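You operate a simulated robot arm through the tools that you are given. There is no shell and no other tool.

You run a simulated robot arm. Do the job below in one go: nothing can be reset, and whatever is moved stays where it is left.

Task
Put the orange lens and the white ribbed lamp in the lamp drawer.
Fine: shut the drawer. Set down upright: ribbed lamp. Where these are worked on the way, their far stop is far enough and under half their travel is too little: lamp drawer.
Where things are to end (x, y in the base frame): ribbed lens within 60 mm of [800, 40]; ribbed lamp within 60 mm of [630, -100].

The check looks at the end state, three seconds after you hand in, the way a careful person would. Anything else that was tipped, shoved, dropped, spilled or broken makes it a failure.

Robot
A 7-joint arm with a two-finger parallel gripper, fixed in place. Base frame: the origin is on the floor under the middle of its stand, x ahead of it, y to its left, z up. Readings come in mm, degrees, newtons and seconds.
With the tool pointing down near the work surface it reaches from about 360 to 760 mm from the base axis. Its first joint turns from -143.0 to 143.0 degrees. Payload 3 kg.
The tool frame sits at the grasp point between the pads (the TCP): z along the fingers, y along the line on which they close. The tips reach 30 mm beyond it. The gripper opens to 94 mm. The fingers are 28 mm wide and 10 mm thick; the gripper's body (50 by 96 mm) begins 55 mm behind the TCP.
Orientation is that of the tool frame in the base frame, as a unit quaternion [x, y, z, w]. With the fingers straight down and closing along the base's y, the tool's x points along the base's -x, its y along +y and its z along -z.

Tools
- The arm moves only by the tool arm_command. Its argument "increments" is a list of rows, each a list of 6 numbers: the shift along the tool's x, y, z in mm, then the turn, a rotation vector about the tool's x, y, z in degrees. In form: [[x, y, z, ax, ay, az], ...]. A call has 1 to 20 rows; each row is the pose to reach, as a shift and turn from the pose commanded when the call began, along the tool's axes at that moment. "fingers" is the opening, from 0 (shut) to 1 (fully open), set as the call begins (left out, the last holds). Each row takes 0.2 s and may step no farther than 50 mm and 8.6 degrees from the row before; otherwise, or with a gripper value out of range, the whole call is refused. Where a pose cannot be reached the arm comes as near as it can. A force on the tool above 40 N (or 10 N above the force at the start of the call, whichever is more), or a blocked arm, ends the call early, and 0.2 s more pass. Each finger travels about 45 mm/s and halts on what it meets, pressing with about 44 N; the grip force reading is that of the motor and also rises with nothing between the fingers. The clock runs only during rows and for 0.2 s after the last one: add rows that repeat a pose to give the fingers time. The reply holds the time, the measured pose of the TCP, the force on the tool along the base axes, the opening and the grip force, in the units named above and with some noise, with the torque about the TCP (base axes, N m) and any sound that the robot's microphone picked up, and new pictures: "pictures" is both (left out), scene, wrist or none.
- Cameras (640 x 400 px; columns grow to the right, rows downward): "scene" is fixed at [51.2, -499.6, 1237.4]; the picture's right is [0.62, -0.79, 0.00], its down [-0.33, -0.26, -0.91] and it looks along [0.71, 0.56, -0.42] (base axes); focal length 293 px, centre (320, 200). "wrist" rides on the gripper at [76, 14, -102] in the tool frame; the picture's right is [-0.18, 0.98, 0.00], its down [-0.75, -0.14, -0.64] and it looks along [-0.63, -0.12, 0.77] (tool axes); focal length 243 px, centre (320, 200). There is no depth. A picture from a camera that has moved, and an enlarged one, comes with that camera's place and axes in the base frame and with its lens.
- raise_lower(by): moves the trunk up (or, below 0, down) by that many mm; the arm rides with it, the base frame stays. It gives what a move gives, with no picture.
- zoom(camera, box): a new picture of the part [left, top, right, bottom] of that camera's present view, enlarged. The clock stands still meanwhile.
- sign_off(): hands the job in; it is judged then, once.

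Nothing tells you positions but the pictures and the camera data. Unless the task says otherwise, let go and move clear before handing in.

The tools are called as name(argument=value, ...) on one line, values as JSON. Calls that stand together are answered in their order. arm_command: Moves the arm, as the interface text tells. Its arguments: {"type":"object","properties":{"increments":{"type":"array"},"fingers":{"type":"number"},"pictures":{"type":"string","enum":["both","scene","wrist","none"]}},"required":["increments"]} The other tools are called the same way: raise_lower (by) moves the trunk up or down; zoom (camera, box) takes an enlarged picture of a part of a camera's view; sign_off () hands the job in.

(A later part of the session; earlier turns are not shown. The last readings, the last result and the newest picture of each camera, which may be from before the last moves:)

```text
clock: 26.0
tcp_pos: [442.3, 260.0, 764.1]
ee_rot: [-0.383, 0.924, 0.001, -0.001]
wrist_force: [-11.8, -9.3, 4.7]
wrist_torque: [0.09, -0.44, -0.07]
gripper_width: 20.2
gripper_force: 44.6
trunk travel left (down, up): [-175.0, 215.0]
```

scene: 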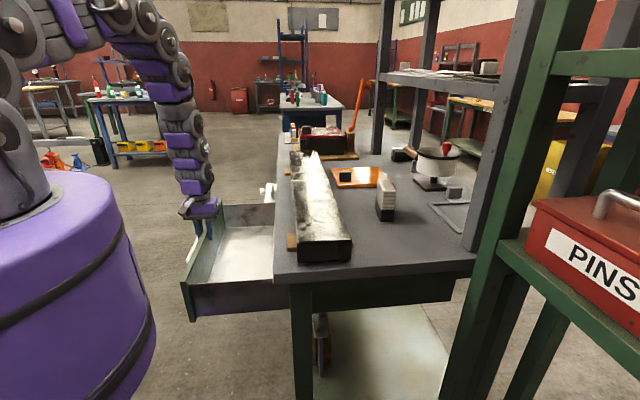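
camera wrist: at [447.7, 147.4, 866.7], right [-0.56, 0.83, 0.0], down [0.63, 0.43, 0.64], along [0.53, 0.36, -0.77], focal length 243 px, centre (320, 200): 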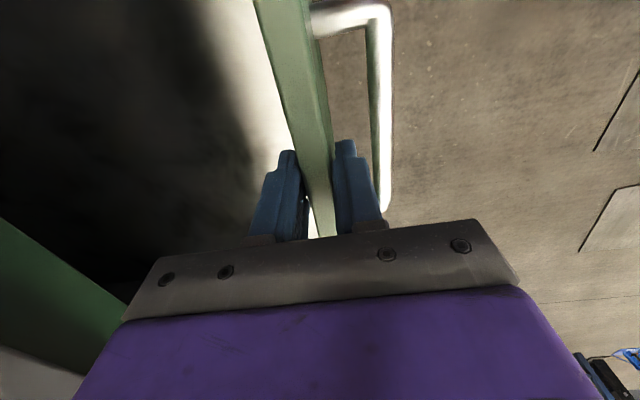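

arm_command(increments=[[1.5, 8, 0, 0, 0, 0], [1.7, 18, 0, 0, 0, 0], [1.8, 28, 0, 0, 0, 0], [2, 38, 0, 0, 0, 0], [2.2, 48, 0, 0, 0, 0], [2.3, 58, 0, 0, 0, 0], [2.5, 68, 0, 0, 0, 0], [2.6, 78, 0, 0, 0, 0], [2.8, 88, 0, 0, 0, 0]], pictures="scene")

```text
clock: 28.0
tcp_pos: [379.6, 322.0, 764.5]
ee_rot: [-0.383, 0.924, 0.0, -0.001]
wrist_force: [-2.4, -2.8, -33.9]
wrist_torque: [0.07, -0.17, -0.07]
gripper_width: 20.4
gripper_force: 45.3
trunk travel left (down, up): [-175.0, 215.0]
```

scene: 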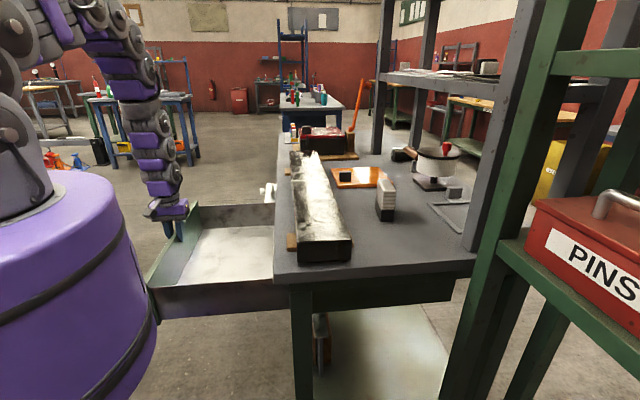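

arm_command(increments=[[0, 0, 0, 0, 0, 0], [0, 0, 0, 0, 0, 0]], pictures="both")

zoom(camera="scene", box=[120, 160, 340, 330])

```text
clock: 28.6
tcp_pos: [380.2, 320.5, 764.7]
ee_rot: [-0.383, 0.924, -0.001, -0.001]
wrist_force: [-1.4, 0.2, -37.9]
wrist_torque: [-0.17, 0.13, 0.0]
gripper_width: 20.2
gripper_force: 44.7
trunk travel left (down, up): [-175.0, 215.0]
camera wrist: at [318.3, 277.3, 867.1], right [-0.56, 0.83, 0.0], down [0.63, 0.43, 0.64], along [0.53, 0.36, -0.77], focal length 243 px, centre (320, 200)
```

scene: 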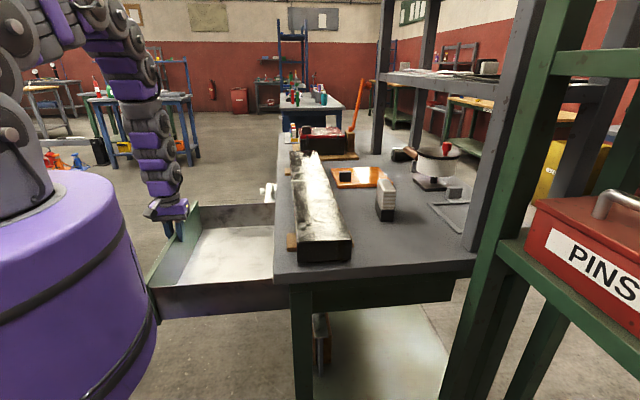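
wrist: 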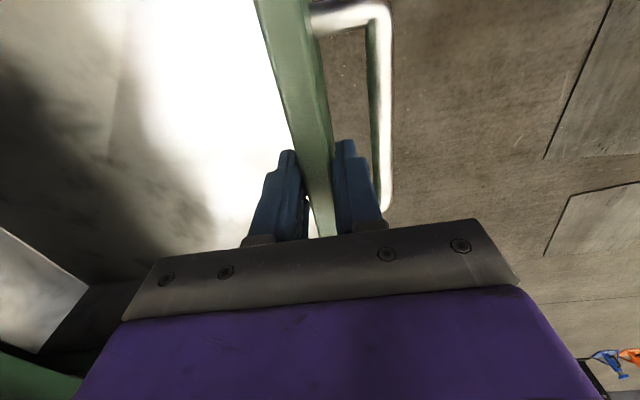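

```text
2.35 times, centred on (230, 245) of scene
camera zoom: at [51.2, -499.6, 1237.4], right [0.62, -0.79, 0.0], down [-0.33, -0.26, -0.91], along [0.71, 0.56, -0.42], focal length 690 px, centre (532, 94)
```

zoom: 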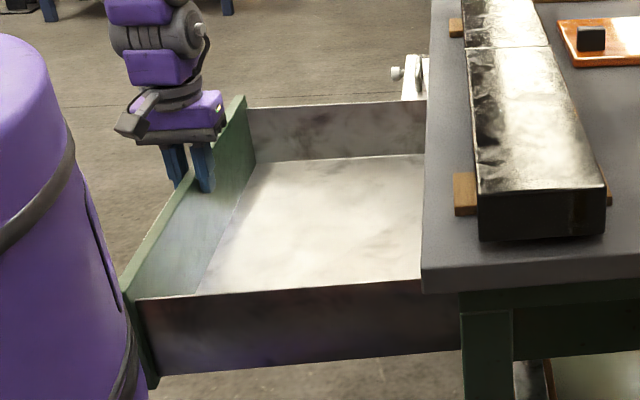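

arm_command(increments=[[0, 0, 1, 0, 0, 0], [0, 0, 2, 0, 0, 0], [0, 0, 2, 0, 0, 0]], pictures="none")

```text
clock: 29.4
tcp_pos: [380.2, 321.0, 765.3]
ee_rot: [-0.383, 0.924, 0.002, 0.0]
wrist_force: [1.7, -0.5, 8.2]
wrist_torque: [-1.01, 0.95, -0.01]
gripper_width: 20.5
gripper_force: 45.0
trunk travel left (down, up): [-175.0, 215.0]
```

Moving down 2 mm cleared the vertical load, so the drawer rides on stiff runners and is out about 333 mm, well past half. I'll release the panel and rise clear.

arm_command(increments=[[0, 0, 0, 0, 0, 0], [0, 0, 0, 0, 0, 0], [0, 0, 0, 0, 0, 0]], fingers=0.53, pictures="none")

arm_command(increments=[[0, 0, -40, 0, 0, 0], [0, 0, -85, 0, 0, 0], [0, 0, -130, 0, 0, 0], [0, -20, -175, 0, 0, 0], [0, -50, -220, 0, 0, 0], [0, -80, -260, 0, 0, 0], [0, -80, -260, 0, 0, 0]], fingers=0.53, pictures="both")

```text
clock: 30.2
tcp_pos: [380.5, 321.4, 762.9]
ee_rot: [-0.382, 0.924, 0.0, 0.0]
wrist_force: [0.3, 0.4, -0.8]
wrist_torque: [0.0, -0.01, -0.01]
gripper_width: 49.8
gripper_force: 0.0
trunk travel left (down, up): [-175.0, 215.0]
```

```text
refused: row 5 steps farther than a row can; nothing moved
```

arm_command(increments=[[0, 0, -40, 0, 0, 0], [0, 0, -85, 0, 0, 0], [0, 0, -130, 0, 0, 0], [0, -20, -170, 0, 0, 0], [0, -45, -210, 0, 0, 0], [0, -70, -250, 0, 0, 0], [0, -70, -250, 0, 0, 0]], pictures="both")

zoom(camera="wrist", box=[0, 0, 400, 240])

zoom(camera="scene", box=[120, 160, 340, 330])

```text
clock: 31.8
tcp_pos: [433.1, 271.1, 1011.7]
ee_rot: [-0.383, 0.924, 0.001, 0.0]
wrist_force: [0.8, 1.0, 0.4]
wrist_torque: [0.0, 0.03, -0.04]
gripper_width: 49.5
gripper_force: 0.1
trunk travel left (down, up): [-175.0, 215.0]
camera wrist: at [370.1, 226.8, 1114.8], right [-0.56, 0.83, 0.0], down [0.63, 0.43, 0.64], along [0.53, 0.36, -0.77], focal length 243 px, centre (320, 200)
```

scene: 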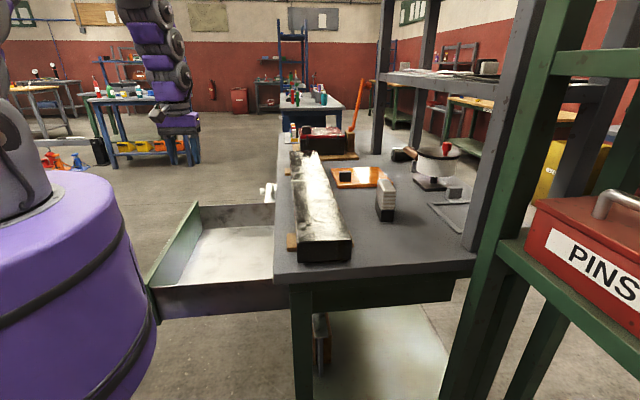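
wrist: 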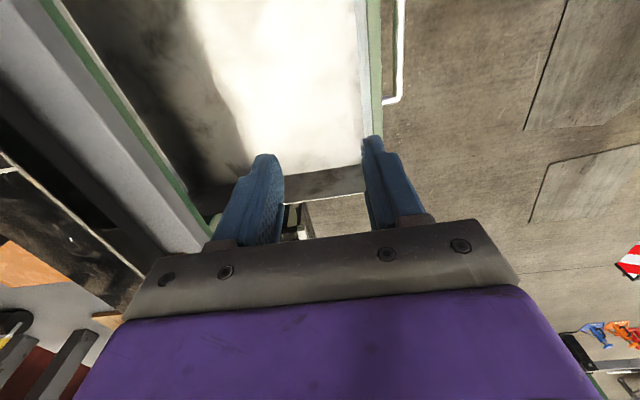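

```text
1.60 times, centred on (200, 120) of wrist
camera zoom: at [370.1, 226.8, 1114.8], right [-0.56, 0.83, 0.0], down [0.63, 0.43, 0.64], along [0.53, 0.36, -0.77], focal length 388 px, centre (512, 328)
```

zoom: 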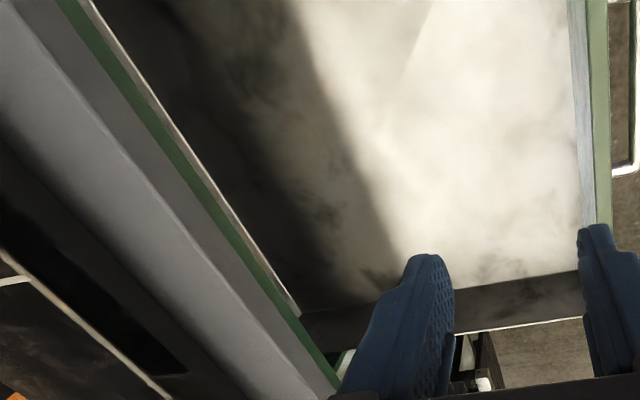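

```text
2.35 times, centred on (230, 245) of scene
camera zoom: at [51.2, -499.6, 1237.4], right [0.62, -0.79, 0.0], down [-0.33, -0.26, -0.91], along [0.71, 0.56, -0.42], focal length 690 px, centre (532, 94)
```

zoom: 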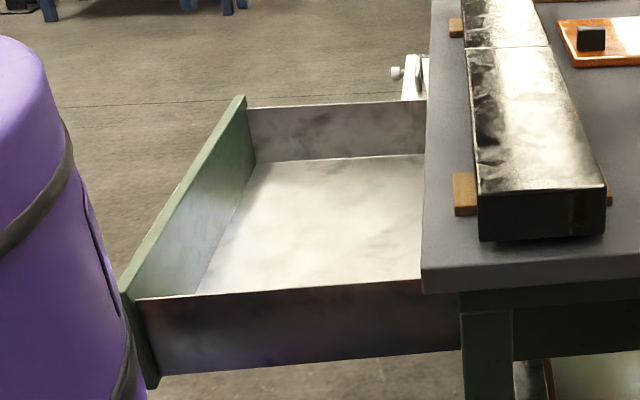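

The drawer is open and empty. Its floor is at about z 655 and the side walls at about 755, so the 90 mm lamp fits upright. Next I'll go over the bench, tilted 30°, to look at the lens knob and check reach.

arm_command(increments=[[-4, -46, -4, 0, -3, 0], [-8, -92, -8, 0, -6, 0], [-12, -138, -10, 0, -9, 0], [-16, -184, -10, 0, -12, 0], [-20, -230, -10, 0, -15, 0], [-24, -276, -10, 0, -18, 0], [-28, -322, -10, 0, -21, 0], [-32, -368, -5, 0, -24, 0], [-36, -414, 0, 0, -27, 0], [-38, -440, 5, 0, -30, 0], [-40.5, -466, 10, 0, -30, 0], [-40.5, -466, 10, 0, -30, 0]], pictures="both")

zoom(camera="wrist", box=[180, 0, 460, 240])

zoom(camera="scene", box=[280, 80, 440, 230])

```text
clock: 34.4
tcp_pos: [785.9, -29.9, 1001.9]
ee_rot: [-0.37, 0.892, 0.1, 0.24]
wrist_force: [0.2, 1.0, 0.3]
wrist_torque: [0.03, -0.01, 0.02]
gripper_width: 49.8
gripper_force: 0.1
trunk travel left (down, up): [-175.0, 215.0]
camera wrist: at [694.0, -104.0, 1051.6], right [-0.58, 0.81, 0.09], down [0.33, 0.13, 0.93], along [0.74, 0.58, -0.35], focal length 243 px, centre (320, 200)
```

scene: 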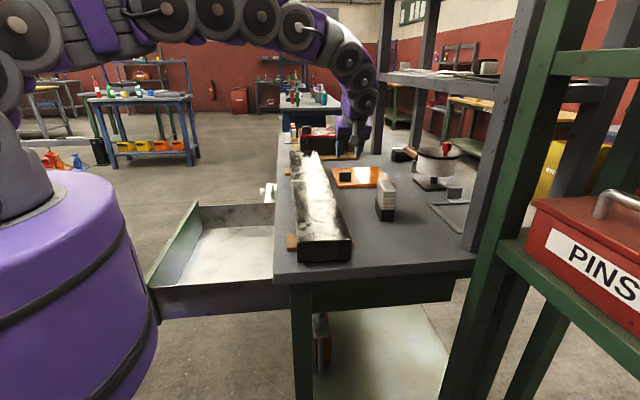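
wrist: 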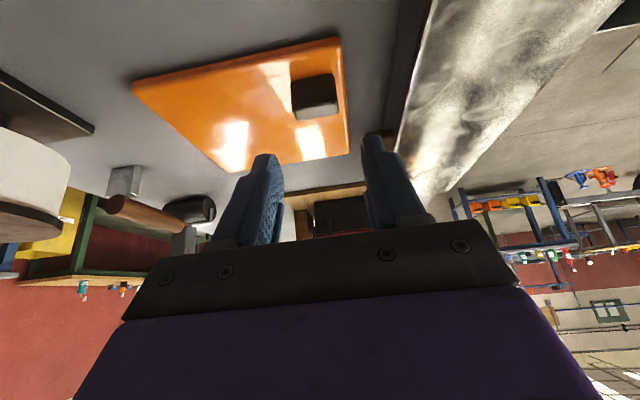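

```text
1.67 times, centred on (320, 120) of wrist
camera zoom: at [694.0, -104.0, 1051.6], right [-0.58, 0.81, 0.09], down [0.33, 0.13, 0.93], along [0.74, 0.58, -0.35], focal length 404 px, centre (320, 333)
```

zoom: 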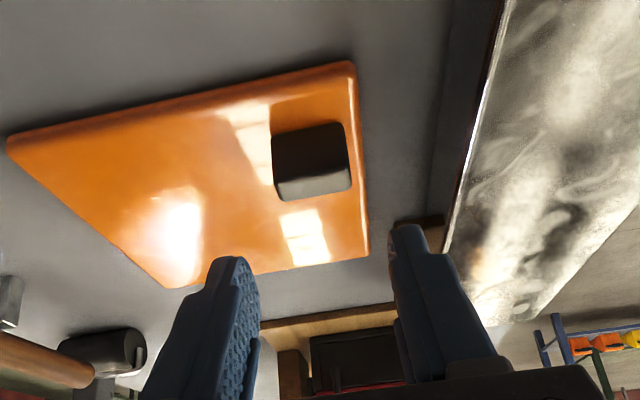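

```text
2.67 times, centred on (360, 155) of scene
camera zoom: at [51.2, -499.6, 1237.4], right [0.62, -0.79, 0.0], down [-0.33, -0.26, -0.91], along [0.71, 0.56, -0.42], focal length 782 px, centre (213, 320)
```

zoom: 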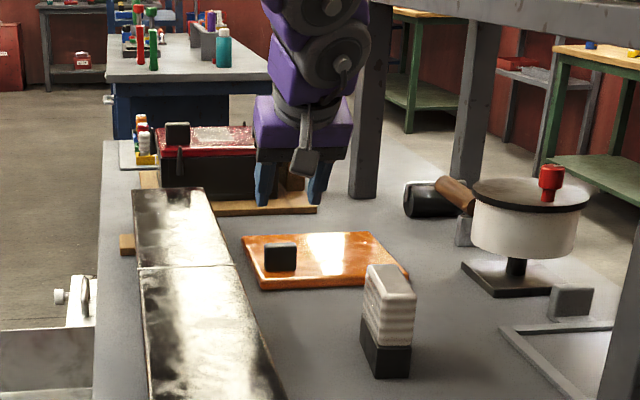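

The arm reaches this pose. The knob is about 40 (n) x 23 (u) x 27 mm, centred near (829, 7, 889). I'll go to a pre-grasp just above it.

arm_command(increments=[[3, -2, 30, 0, 0, 0], [7.6, -4.4, 62, 0, 0, 0], [7.6, -4.4, 62, 0, 0, 0]], fingers=0.66, pictures="both")

zoom(camera="wrist", box=[180, 0, 460, 240])

zoom(camera="scene", box=[280, 80, 440, 230])

```text
clock: 35.2
tcp_pos: [807.8, -17.1, 942.3]
ee_rot: [-0.37, 0.892, 0.101, 0.24]
wrist_force: [-0.3, 0.0, -0.2]
wrist_torque: [-0.02, -0.01, -0.01]
gripper_width: 62.0
gripper_force: 0.1
trunk travel left (down, up): [-175.0, 215.0]
camera wrist: at [716.2, -89.9, 992.9], right [-0.58, 0.81, 0.09], down [0.33, 0.13, 0.93], along [0.74, 0.57, -0.35], focal length 243 px, centre (320, 200)
```

scene: 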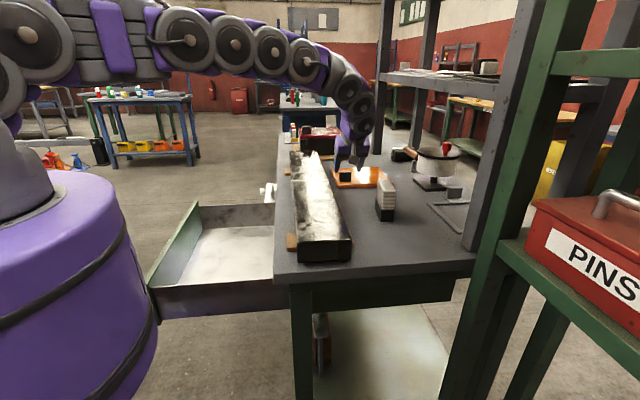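
wrist: 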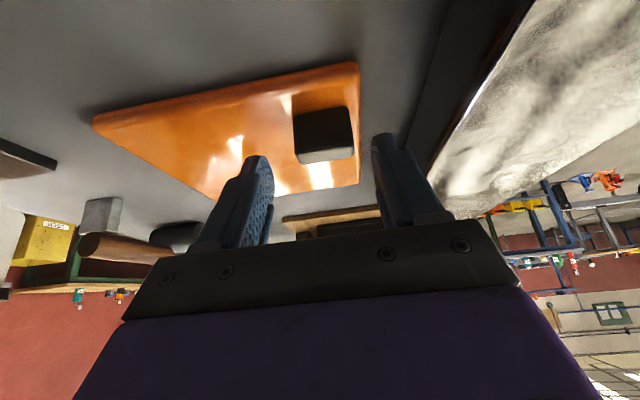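

```text
1.67 times, centred on (320, 120) of wrist
camera zoom: at [716.2, -89.9, 992.9], right [-0.58, 0.81, 0.09], down [0.33, 0.13, 0.93], along [0.74, 0.57, -0.35], focal length 404 px, centre (320, 333)
```

zoom: 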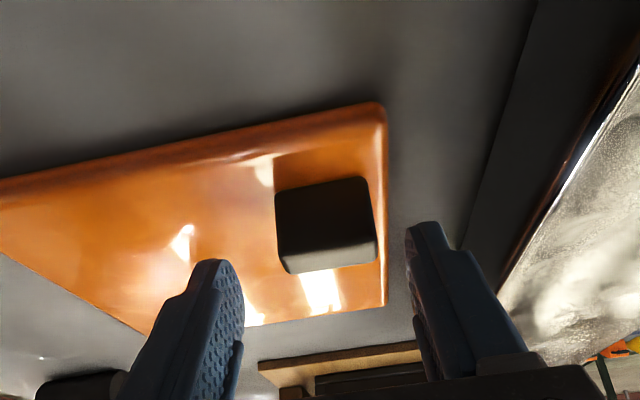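

```text
2.67 times, centred on (360, 155) of scene
camera zoom: at [51.2, -499.6, 1237.4], right [0.62, -0.79, 0.0], down [-0.33, -0.26, -0.91], along [0.71, 0.56, -0.42], focal length 782 px, centre (213, 320)
```

zoom: 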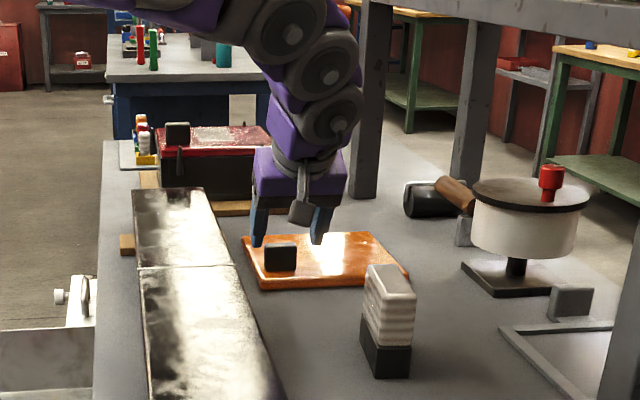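

arm_command(increments=[[0, 1, 12, 0, 0, 0], [0, 2, 24, 0, 0, 0], [0, 2, 33, 0, 0, 0], [0, 2, 33, 0, 0, 0]], pictures="both")

zoom(camera="wrist", box=[220, 40, 420, 240])

zoom(camera="scene", box=[320, 130, 400, 200])

```text
clock: 36.2
tcp_pos: [817.7, -2.5, 917.2]
ee_rot: [-0.37, 0.892, 0.1, 0.24]
wrist_force: [0.5, -0.3, 0.2]
wrist_torque: [0.01, 0.0, 0.01]
gripper_width: 62.3
gripper_force: 0.1
trunk travel left (down, up): [-175.0, 215.0]
camera wrist: at [726.7, -75.7, 967.5], right [-0.58, 0.81, 0.09], down [0.33, 0.13, 0.93], along [0.74, 0.57, -0.35], focal length 243 px, centre (320, 200)
```

scene: 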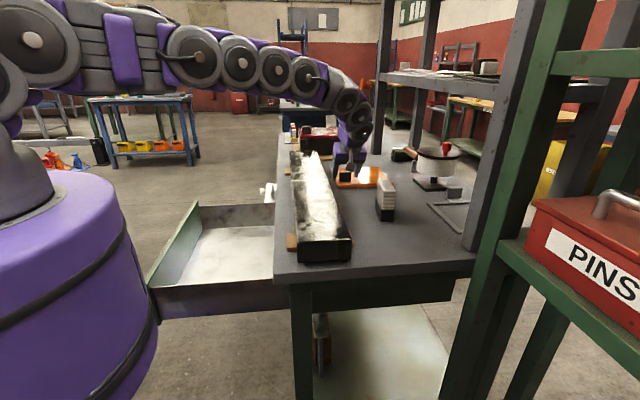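
wrist: 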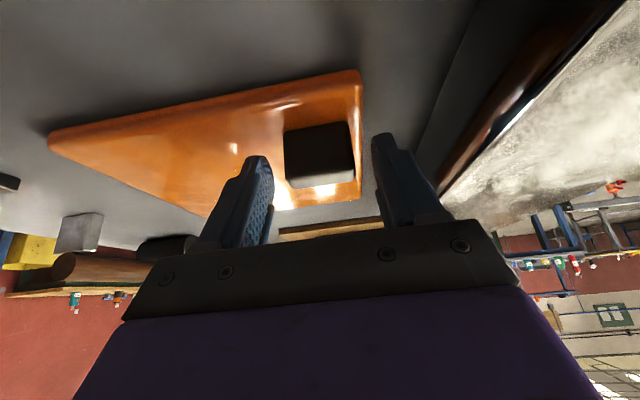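

```text
2.00 times, centred on (320, 140) of wrist
camera zoom: at [726.7, -75.7, 967.5], right [-0.58, 0.81, 0.09], down [0.33, 0.13, 0.93], along [0.74, 0.57, -0.35], focal length 485 px, centre (320, 320)
```

zoom: 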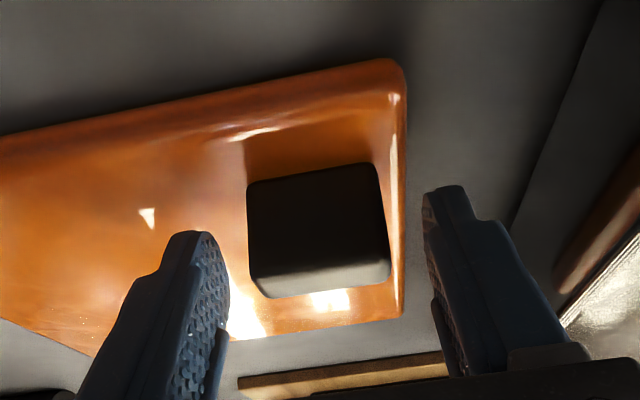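

```text
5.71 times, centred on (360, 165) of scene
camera zoom: at [51.2, -499.6, 1237.4], right [0.62, -0.79, 0.0], down [-0.33, -0.26, -0.91], along [0.71, 0.56, -0.42], focal length 1676 px, centre (91, 400)
```

zoom: 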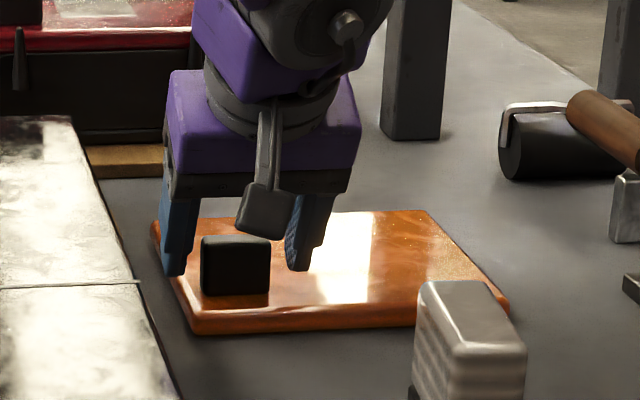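

arm_command(increments=[[0, 0, 4, 0, 0, 0], [0, 0, 7, 0, 0, 0], [0, 0, 7, 0, 0, 0]], pictures="wrist")

zoom(camera="wrist", box=[220, 40, 420, 240])

zoom(camera="scene", box=[320, 130, 400, 200])

```text
clock: 37.0
tcp_pos: [821.2, -0.7, 910.3]
ee_rot: [-0.37, 0.892, 0.1, 0.24]
wrist_force: [0.7, -0.4, -0.1]
wrist_torque: [-0.02, 0.01, 0.01]
gripper_width: 61.8
gripper_force: 0.2
trunk travel left (down, up): [-175.0, 215.0]
camera wrist: at [729.7, -73.8, 960.8], right [-0.58, 0.81, 0.09], down [0.33, 0.13, 0.93], along [0.74, 0.57, -0.35], focal length 243 px, centre (320, 200)
```

wrist: 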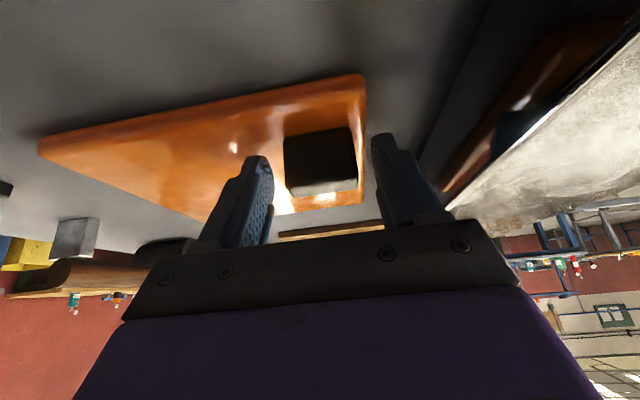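

```text
2.00 times, centred on (320, 140) of wrist
camera zoom: at [729.7, -73.8, 960.8], right [-0.58, 0.81, 0.09], down [0.33, 0.13, 0.93], along [0.74, 0.57, -0.35], focal length 485 px, centre (320, 320)
```

zoom: 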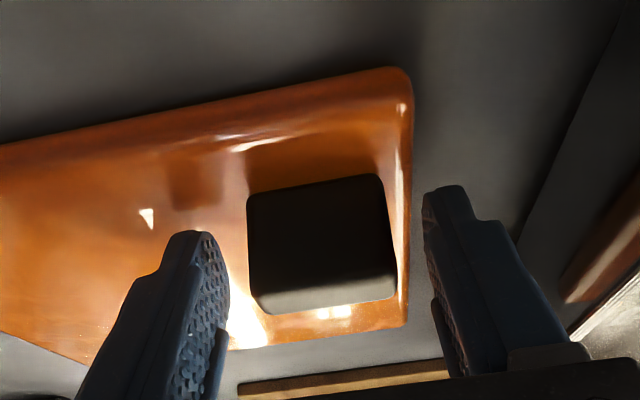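

```text
5.71 times, centred on (360, 165) of scene
camera zoom: at [51.2, -499.6, 1237.4], right [0.62, -0.79, 0.0], down [-0.33, -0.26, -0.91], along [0.71, 0.56, -0.42], focal length 1676 px, centre (91, 400)
```

zoom: 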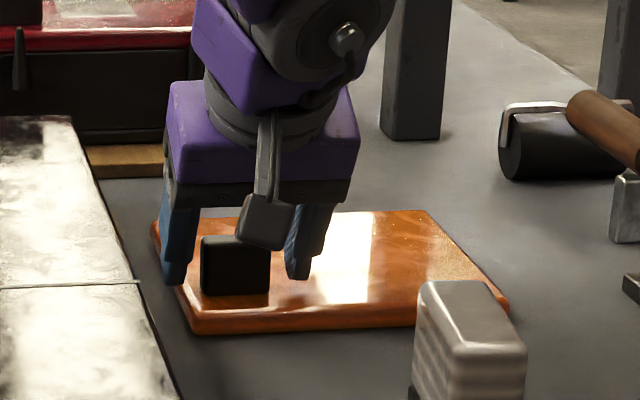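

The knob is centred within the pads to about 2 mm. I'll shift slightly and close.

arm_command(increments=[[0, 2, 0, 0, 0, 0], [0, 2, 0, 0, 0, 0], [0, 2, 0, 0, 0, 0], [0, 2, 0, 0, 0, 0], [0, 2, 0, 0, 0, 0]], fingers=0, pictures="both")

zoom(camera="wrist", box=[220, 40, 420, 240])

zoom(camera="scene", box=[320, 130, 400, 200])

```text
clock: 38.2
tcp_pos: [821.2, 0.8, 911.9]
ee_rot: [-0.37, 0.892, 0.1, 0.238]
wrist_force: [-1.2, 0.0, 2.0]
wrist_torque: [0.08, 0.07, 0.01]
gripper_width: 39.5
gripper_force: 43.6
trunk travel left (down, up): [-175.0, 215.0]
camera wrist: at [727.9, -72.3, 961.1], right [-0.58, 0.81, 0.09], down [0.33, 0.13, 0.93], along [0.74, 0.57, -0.35], focal length 243 px, centre (320, 200)
```

scene: 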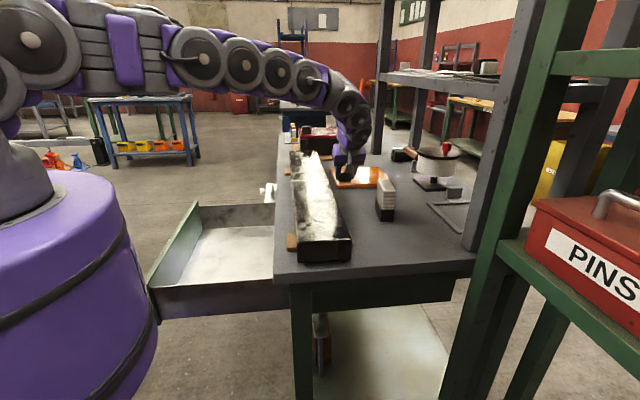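
wrist: 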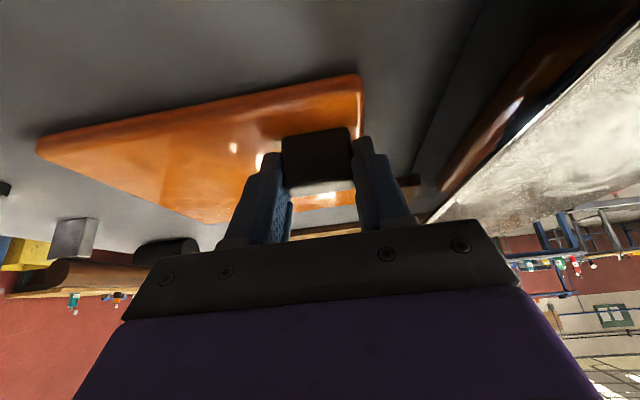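

```text
2.00 times, centred on (320, 140) of wrist
camera zoom: at [727.9, -72.3, 961.1], right [-0.58, 0.81, 0.09], down [0.33, 0.13, 0.93], along [0.74, 0.57, -0.35], focal length 485 px, centre (320, 320)
```

zoom: 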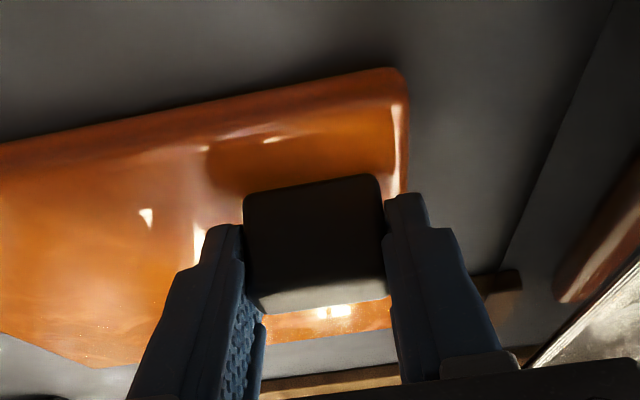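

```text
5.71 times, centred on (360, 165) of scene
camera zoom: at [51.2, -499.6, 1237.4], right [0.62, -0.79, 0.0], down [-0.33, -0.26, -0.91], along [0.71, 0.56, -0.42], focal length 1676 px, centre (91, 400)
```

zoom: 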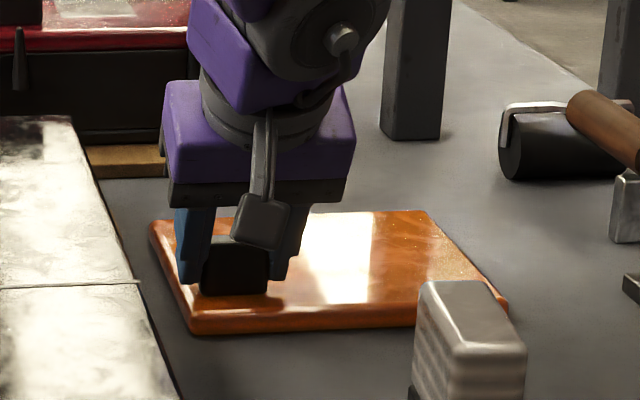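

Gripped at 39.5 mm, which matches the knob. I'll lift 20 mm to see how the plate hangs.

arm_command(increments=[[-2.5, 0, -4.3, 0, 0, 0], [-5, 0, -8.6, 0, 0, 0], [-7.5, 0, -13, 0, 0, 0], [-10, 0, -17.3, 0, 0, 0], [-10, 0, -17.3, 0, 0, 0]], pictures="both")

zoom(camera="wrist", box=[120, 0, 520, 240])

zoom(camera="scene", box=[320, 130, 400, 200])

```text
clock: 39.4
tcp_pos: [818.9, 0.3, 930.3]
ee_rot: [-0.369, 0.893, 0.1, 0.239]
wrist_force: [0.0, -0.5, -1.1]
wrist_torque: [0.03, 0.18, 0.0]
gripper_width: 39.6
gripper_force: 43.1
trunk travel left (down, up): [-175.0, 215.0]
camera wrist: at [727.8, -73.2, 981.2], right [-0.58, 0.81, 0.09], down [0.33, 0.13, 0.93], along [0.74, 0.57, -0.35], focal length 243 px, centre (320, 200)
```

scene: 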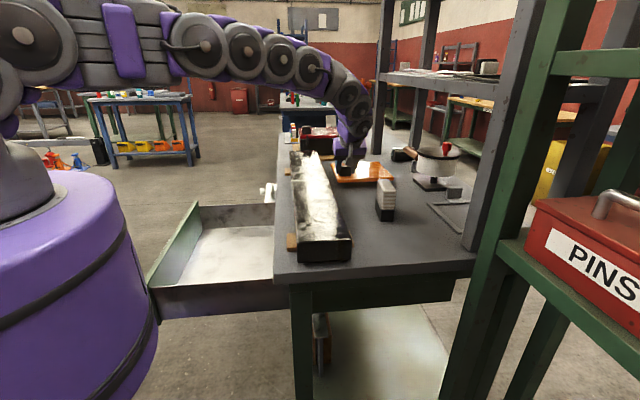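
wrist: 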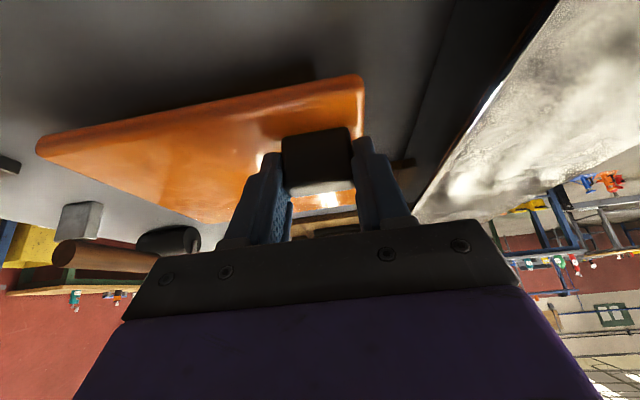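

```text
1.60 times, centred on (320, 120) of wrist
camera zoom: at [727.8, -73.2, 981.2], right [-0.58, 0.81, 0.09], down [0.33, 0.13, 0.93], along [0.74, 0.57, -0.35], focal length 388 px, centre (320, 328)
```

zoom: 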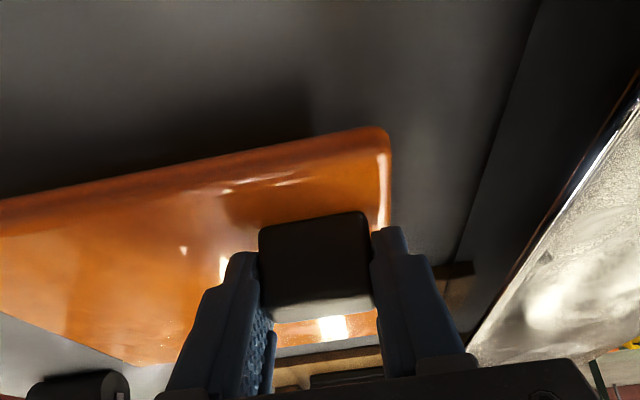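

```text
5.71 times, centred on (360, 165) of scene
camera zoom: at [51.2, -499.6, 1237.4], right [0.62, -0.79, 0.0], down [-0.33, -0.26, -0.91], along [0.71, 0.56, -0.42], focal length 1676 px, centre (91, 400)
```

zoom: 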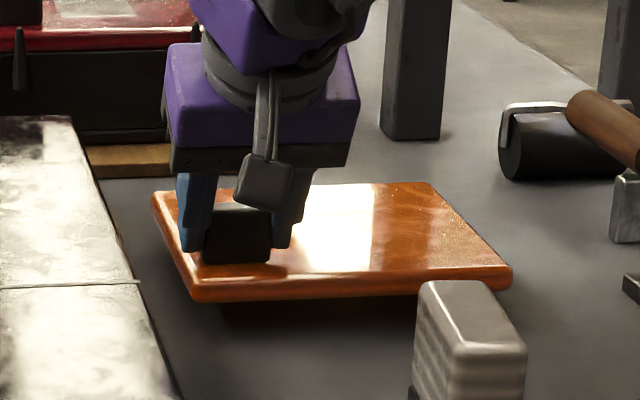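

The lens lifts level and is light. I'll raise it clear of the beam (top at about 920), then carry it out over the open drawer.

arm_command(increments=[[-12.5, 0, -21.6, 0, 0, 0], [-25, 0, -43.2, 0, 0, 0], [-37.5, 0, -65, 0, 0, 0], [-50, 0, -86.5, 0, 0, 0], [-50, 0, -86.5, 0, 0, 0]], pictures="both")

```text
clock: 40.6
tcp_pos: [820.8, 0.0, 1028.9]
ee_rot: [-0.369, 0.893, 0.1, 0.239]
wrist_force: [-0.5, 0.3, -2.1]
wrist_torque: [0.0, 0.2, -0.01]
gripper_width: 39.7
gripper_force: 44.3
trunk travel left (down, up): [-175.0, 215.0]
camera wrist: at [729.1, -72.6, 1080.8], right [-0.58, 0.81, 0.09], down [0.34, 0.13, 0.93], along [0.74, 0.57, -0.35], focal length 243 px, centre (320, 200)
```

scene: 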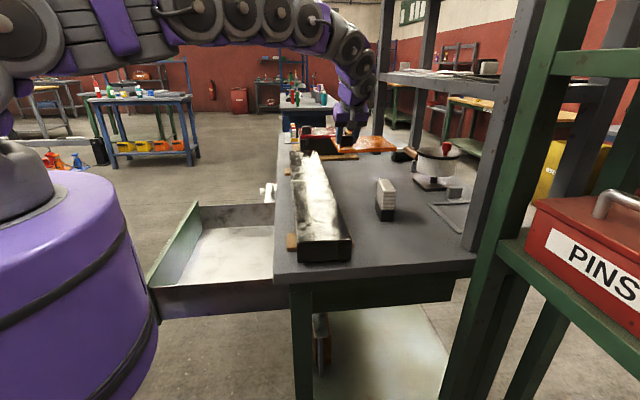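
wrist: 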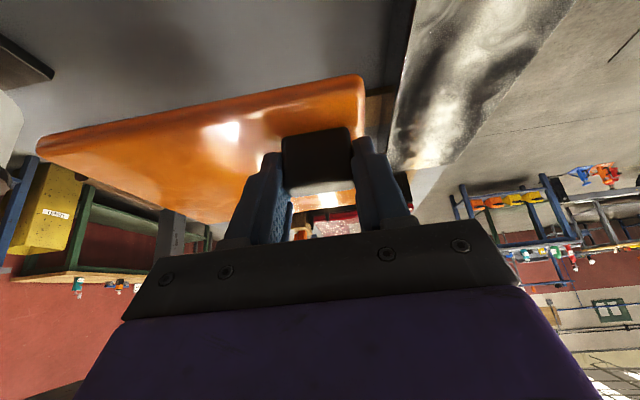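

arm_command(increments=[[3, 33, -2, 0, 0, 0], [6, 67, -4, 0, 0, 0], [10, 101, -6, 0, 0, 0], [13, 134, -8, 0, 0, 0], [16, 168, -10, 0, 0, 0], [20, 202, -12, 0, 0, 0], [23, 235, -14, 0, 0, 0], [26, 269, -16, 0, 0, 0], [29, 303, -18, 0, 0, 0], [32, 336, -20, 0, 0, 0], [36, 370, -22, 0, 0, 0], [39, 404, -23, 0, 0, 0], [42.4, 437, -24.6, 0, 0, 0], [42.4, 437, -24.6, 0, 0, 0]], pictures="both")

```text
clock: 43.6
tcp_pos: [477.7, 276.0, 1033.0]
ee_rot: [-0.369, 0.892, 0.1, 0.24]
wrist_force: [-0.8, -0.5, -2.4]
wrist_torque: [0.01, 0.18, -0.02]
gripper_width: 39.7
gripper_force: 44.3
trunk travel left (down, up): [-175.0, 215.0]
camera wrist: at [386.2, 203.2, 1083.9], right [-0.58, 0.81, 0.09], down [0.34, 0.13, 0.93], along [0.74, 0.57, -0.35], focal length 243 px, centre (320, 200)
```

scene: 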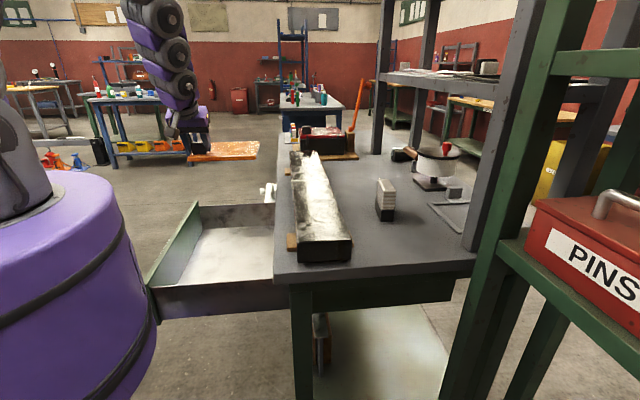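
wrist: 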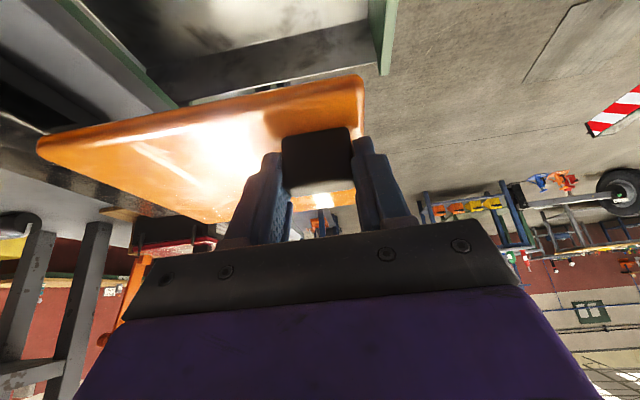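

arm_command(increments=[[18, 0, 30, 0, 0, 0], [36, 0, 61, 0, 0, 0], [53, 0, 91, 0, 0, 0], [70, 0, 121, 0, 0, 0], [88, 0, 151, 0, 0, 0], [105, 0, 181, 0, 0, 0], [120, 0, 207, 0, 0, 0], [120, 0, 207, 0, 0, 0]], pictures="both")

zoom(camera="scene", box=[120, 130, 320, 330])

```text
clock: 45.4
tcp_pos: [475.2, 274.3, 791.5]
ee_rot: [-0.369, 0.893, 0.1, 0.239]
wrist_force: [0.1, -0.6, -1.7]
wrist_torque: [-0.01, 0.24, 0.0]
gripper_width: 39.6
gripper_force: 44.2
trunk travel left (down, up): [-175.0, 215.0]
camera wrist: at [383.2, 202.2, 841.2], right [-0.58, 0.81, 0.09], down [0.33, 0.13, 0.93], along [0.74, 0.57, -0.35], focal length 243 px, centre (320, 200)
```

scene: 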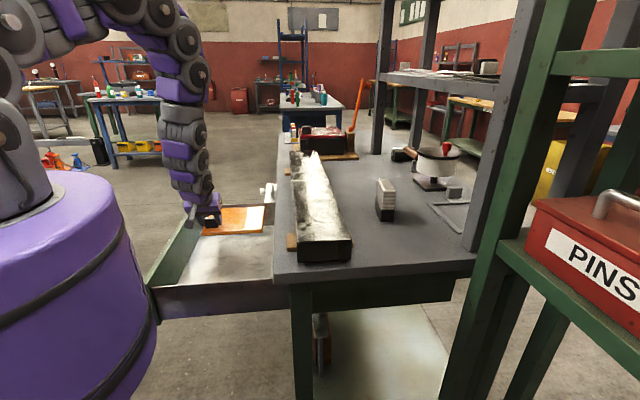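
wrist: 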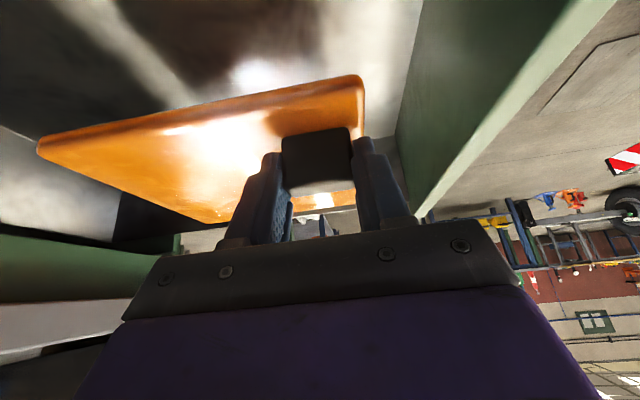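

```text
2.00 times, centred on (220, 230) of scene
camera zoom: at [51.2, -499.6, 1237.4], right [0.62, -0.79, 0.0], down [-0.33, -0.26, -0.91], along [0.71, 0.56, -0.42], focal length 587 px, centre (520, 140)
```

zoom: 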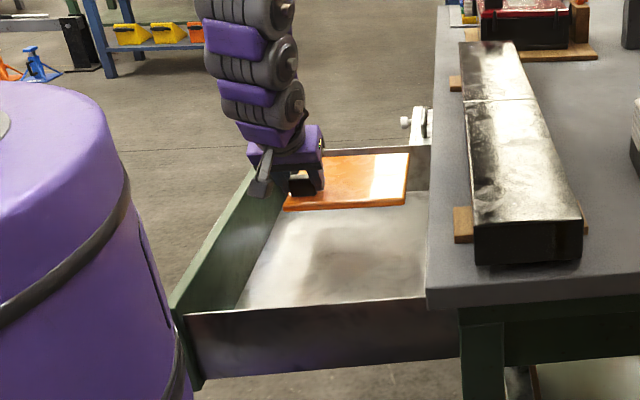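

arm_command(increments=[[12, 0, 21, 0, 0, 0], [24, 0, 42, 0, 0, 0], [34, 0, 58, 0, 0, 0], [37, 0, 64, 0, 0, 0], [37, 0, 64, 0, 0, 0]], pictures="both")

zoom(camera="scene", box=[150, 160, 290, 300])

```text
clock: 46.6
tcp_pos: [475.5, 274.3, 717.9]
ee_rot: [-0.369, 0.893, 0.099, 0.239]
wrist_force: [-0.5, -0.4, -2.7]
wrist_torque: [-0.04, 0.18, -0.01]
gripper_width: 39.5
gripper_force: 44.1
trunk travel left (down, up): [-175.0, 215.0]
camera wrist: at [383.6, 200.7, 768.2], right [-0.58, 0.81, 0.09], down [0.33, 0.13, 0.93], along [0.74, 0.57, -0.35], focal length 243 px, centre (320, 200)
```

scene: 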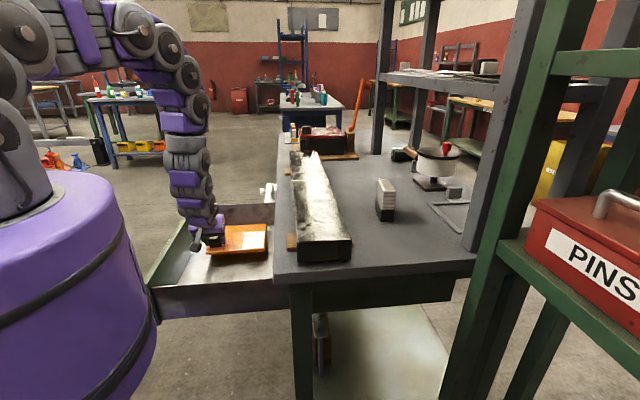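
wrist: 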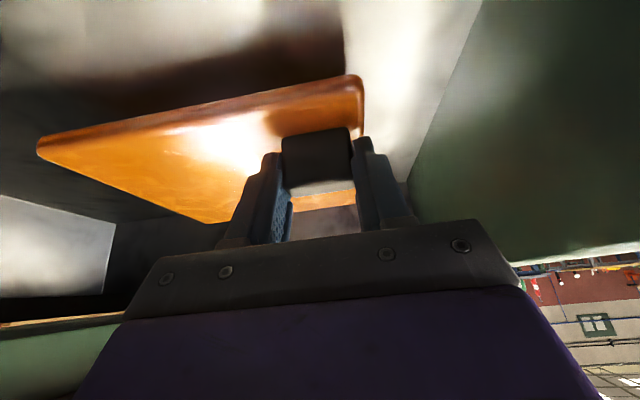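

```text
2.86 times, centred on (220, 230) of scene
camera zoom: at [51.2, -499.6, 1237.4], right [0.62, -0.79, 0.0], down [-0.33, -0.26, -0.91], along [0.71, 0.56, -0.42], focal length 838 px, centre (606, 114)
```

zoom: 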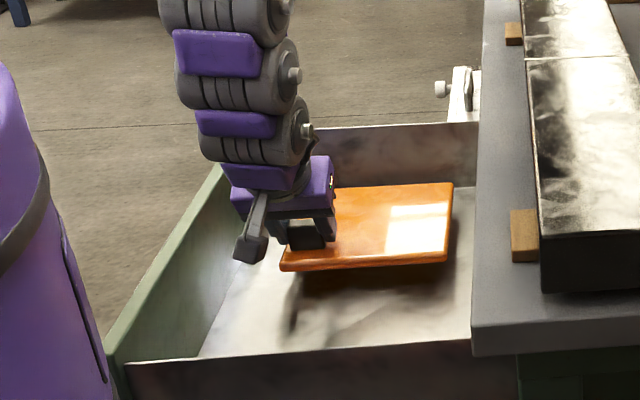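

arm_command(increments=[[1.5, 0, 2.6, 0, 0, 0], [3, 0, 5.2, 0, 0, 0], [4.5, 0, 7.8, 0, 0, 0], [6, 0, 10.4, 0, 0, 0], [6, 0, 10.4, 0, 0, 0]], pictures="scene")

zoom(camera="scene", box=[150, 160, 290, 300])

```text
clock: 47.8
tcp_pos: [475.3, 274.9, 706.1]
ee_rot: [-0.369, 0.893, 0.099, 0.239]
wrist_force: [-0.5, -0.9, -2.3]
wrist_torque: [0.0, 0.19, -0.01]
gripper_width: 39.6
gripper_force: 44.0
trunk travel left (down, up): [-175.0, 215.0]
```

scene: 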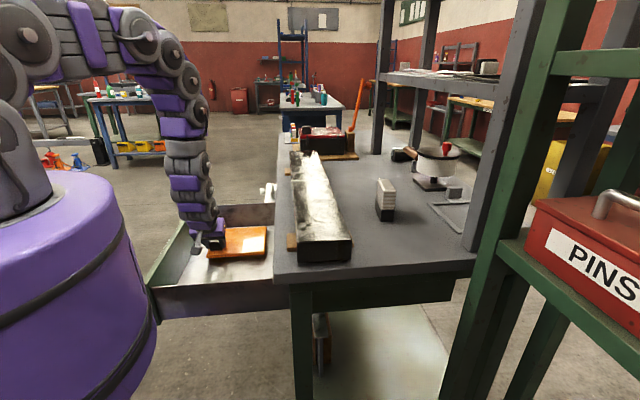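

```text
2.86 times, centred on (220, 230) of scene
camera zoom: at [51.2, -499.6, 1237.4], right [0.62, -0.79, 0.0], down [-0.33, -0.26, -0.91], along [0.71, 0.56, -0.42], focal length 838 px, centre (606, 114)
```

zoom: 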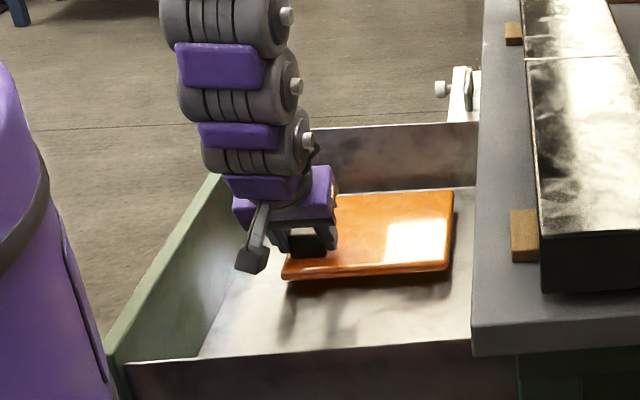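

arm_command(increments=[[1, 0, 1.7, 0, 0, 0], [2, 0, 3.5, 0, 0, 0], [3, 0, 5.2, 0, 0, 0], [4, 0, 6.9, 0, 0, 0], [4, 0, 6.9, 0, 0, 0]], pictures="scene")

zoom(camera="scene", box=[190, 200, 290, 280])

```text
clock: 49.0
tcp_pos: [475.7, 275.3, 696.8]
ee_rot: [-0.369, 0.893, 0.099, 0.239]
wrist_force: [1.0, -0.1, -1.9]
wrist_torque: [-0.01, 0.21, -0.02]
gripper_width: 39.7
gripper_force: 44.1
trunk travel left (down, up): [-175.0, 215.0]
```

scene: 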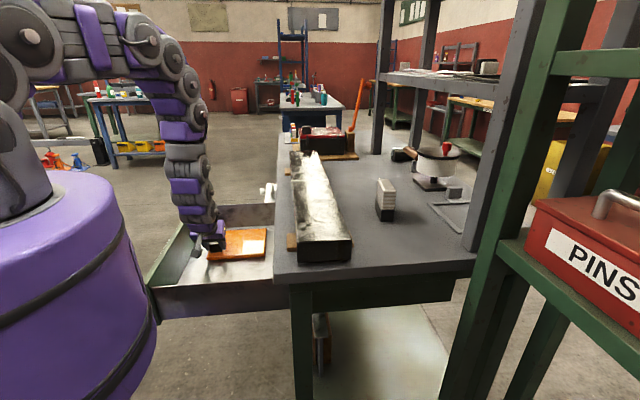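

```text
5.00 times, centred on (240, 240) of scene
camera zoom: at [51.2, -499.6, 1237.4], right [0.62, -0.79, 0.0], down [-0.33, -0.26, -0.91], along [0.71, 0.56, -0.42], focal length 1467 px, centre (720, 0)
```

zoom: 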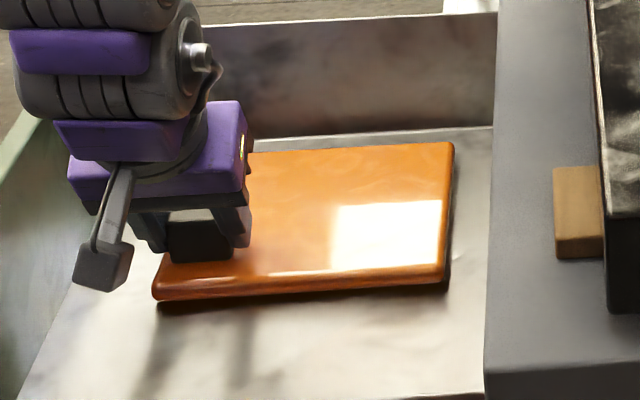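

arm_command(increments=[[0.75, 0, 1.3, 0, 0, 0], [1.5, 0, 2.6, 0, 0, 0], [2.25, 0, 3.9, 0, 0, 0], [3, 0, 5.2, 0, 0, 0], [3, 0, 5.2, 0, 0, 0]], pictures="scene")

zoom(camera="scene", box=[190, 200, 290, 280])

```text
clock: 50.2
tcp_pos: [475.6, 275.1, 694.5]
ee_rot: [-0.369, 0.891, 0.1, 0.242]
wrist_force: [0.7, 0.3, 34.9]
wrist_torque: [0.26, -0.1, 0.02]
gripper_width: 39.8
gripper_force: 44.0
trunk travel left (down, up): [-175.0, 215.0]
```

scene: 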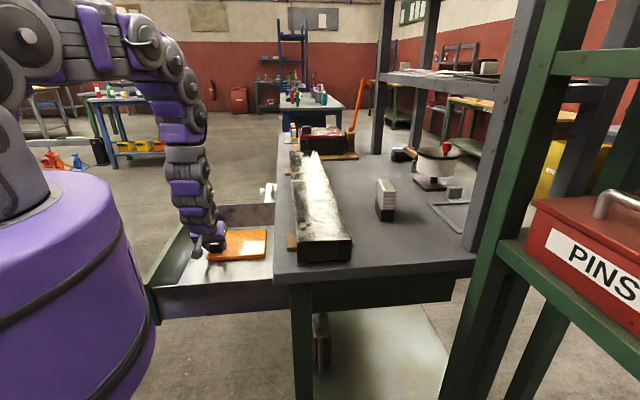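

```text
5.00 times, centred on (240, 240) of scene
camera zoom: at [51.2, -499.6, 1237.4], right [0.62, -0.79, 0.0], down [-0.33, -0.26, -0.91], along [0.71, 0.56, -0.42], focal length 1467 px, centre (720, 0)
```

zoom: 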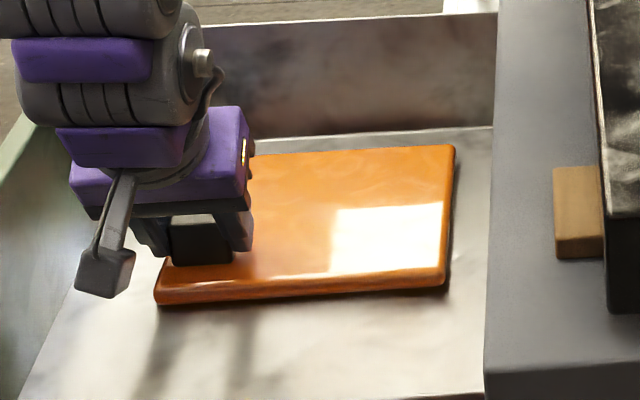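

The lens is down on the drawer floor. I'll ease off the pressure and let go.

arm_command(increments=[[-0.9, 0, -1.6, 0, 0, 0], [-0.9, 0, -1.6, 0, 0, 0]], pictures="none")

arm_command(increments=[[0, 0, 0, 0, 0, 0], [0, 0, 0, 0, 0, 0], [0, 0, 0, 0, 0, 0]], fingers=0.68, pictures="scene")

zoom(camera="scene", box=[190, 200, 290, 280])

```text
clock: 50.8
tcp_pos: [474.7, 275.6, 694.0]
ee_rot: [-0.369, 0.892, 0.099, 0.241]
wrist_force: [6.4, 6.2, 21.7]
wrist_torque: [0.87, -0.77, -0.02]
gripper_width: 39.6
gripper_force: 44.0
trunk travel left (down, up): [-175.0, 215.0]
```

```text
clock: 51.6
tcp_pos: [473.6, 272.7, 693.6]
ee_rot: [-0.369, 0.893, 0.1, 0.239]
wrist_force: [-0.6, 0.1, 0.3]
wrist_torque: [-0.01, 0.01, -0.04]
gripper_width: 63.9
gripper_force: 0.0
trunk travel left (down, up): [-175.0, 215.0]
```

scene: 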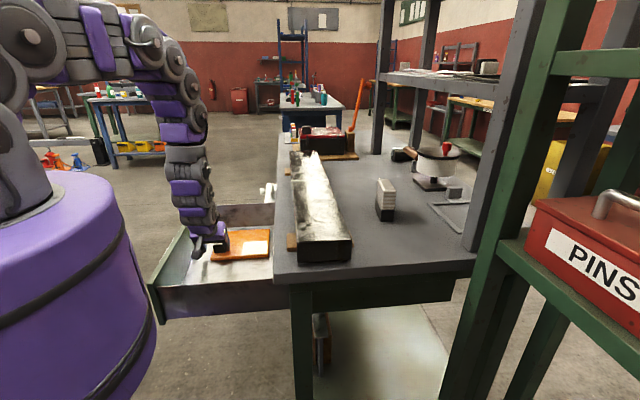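

```text
5.00 times, centred on (240, 240) of scene
camera zoom: at [51.2, -499.6, 1237.4], right [0.62, -0.79, 0.0], down [-0.33, -0.26, -0.91], along [0.71, 0.56, -0.42], focal length 1467 px, centre (720, 0)
```

zoom: 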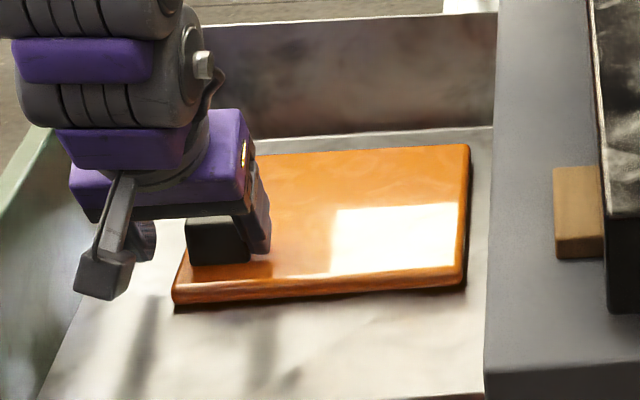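

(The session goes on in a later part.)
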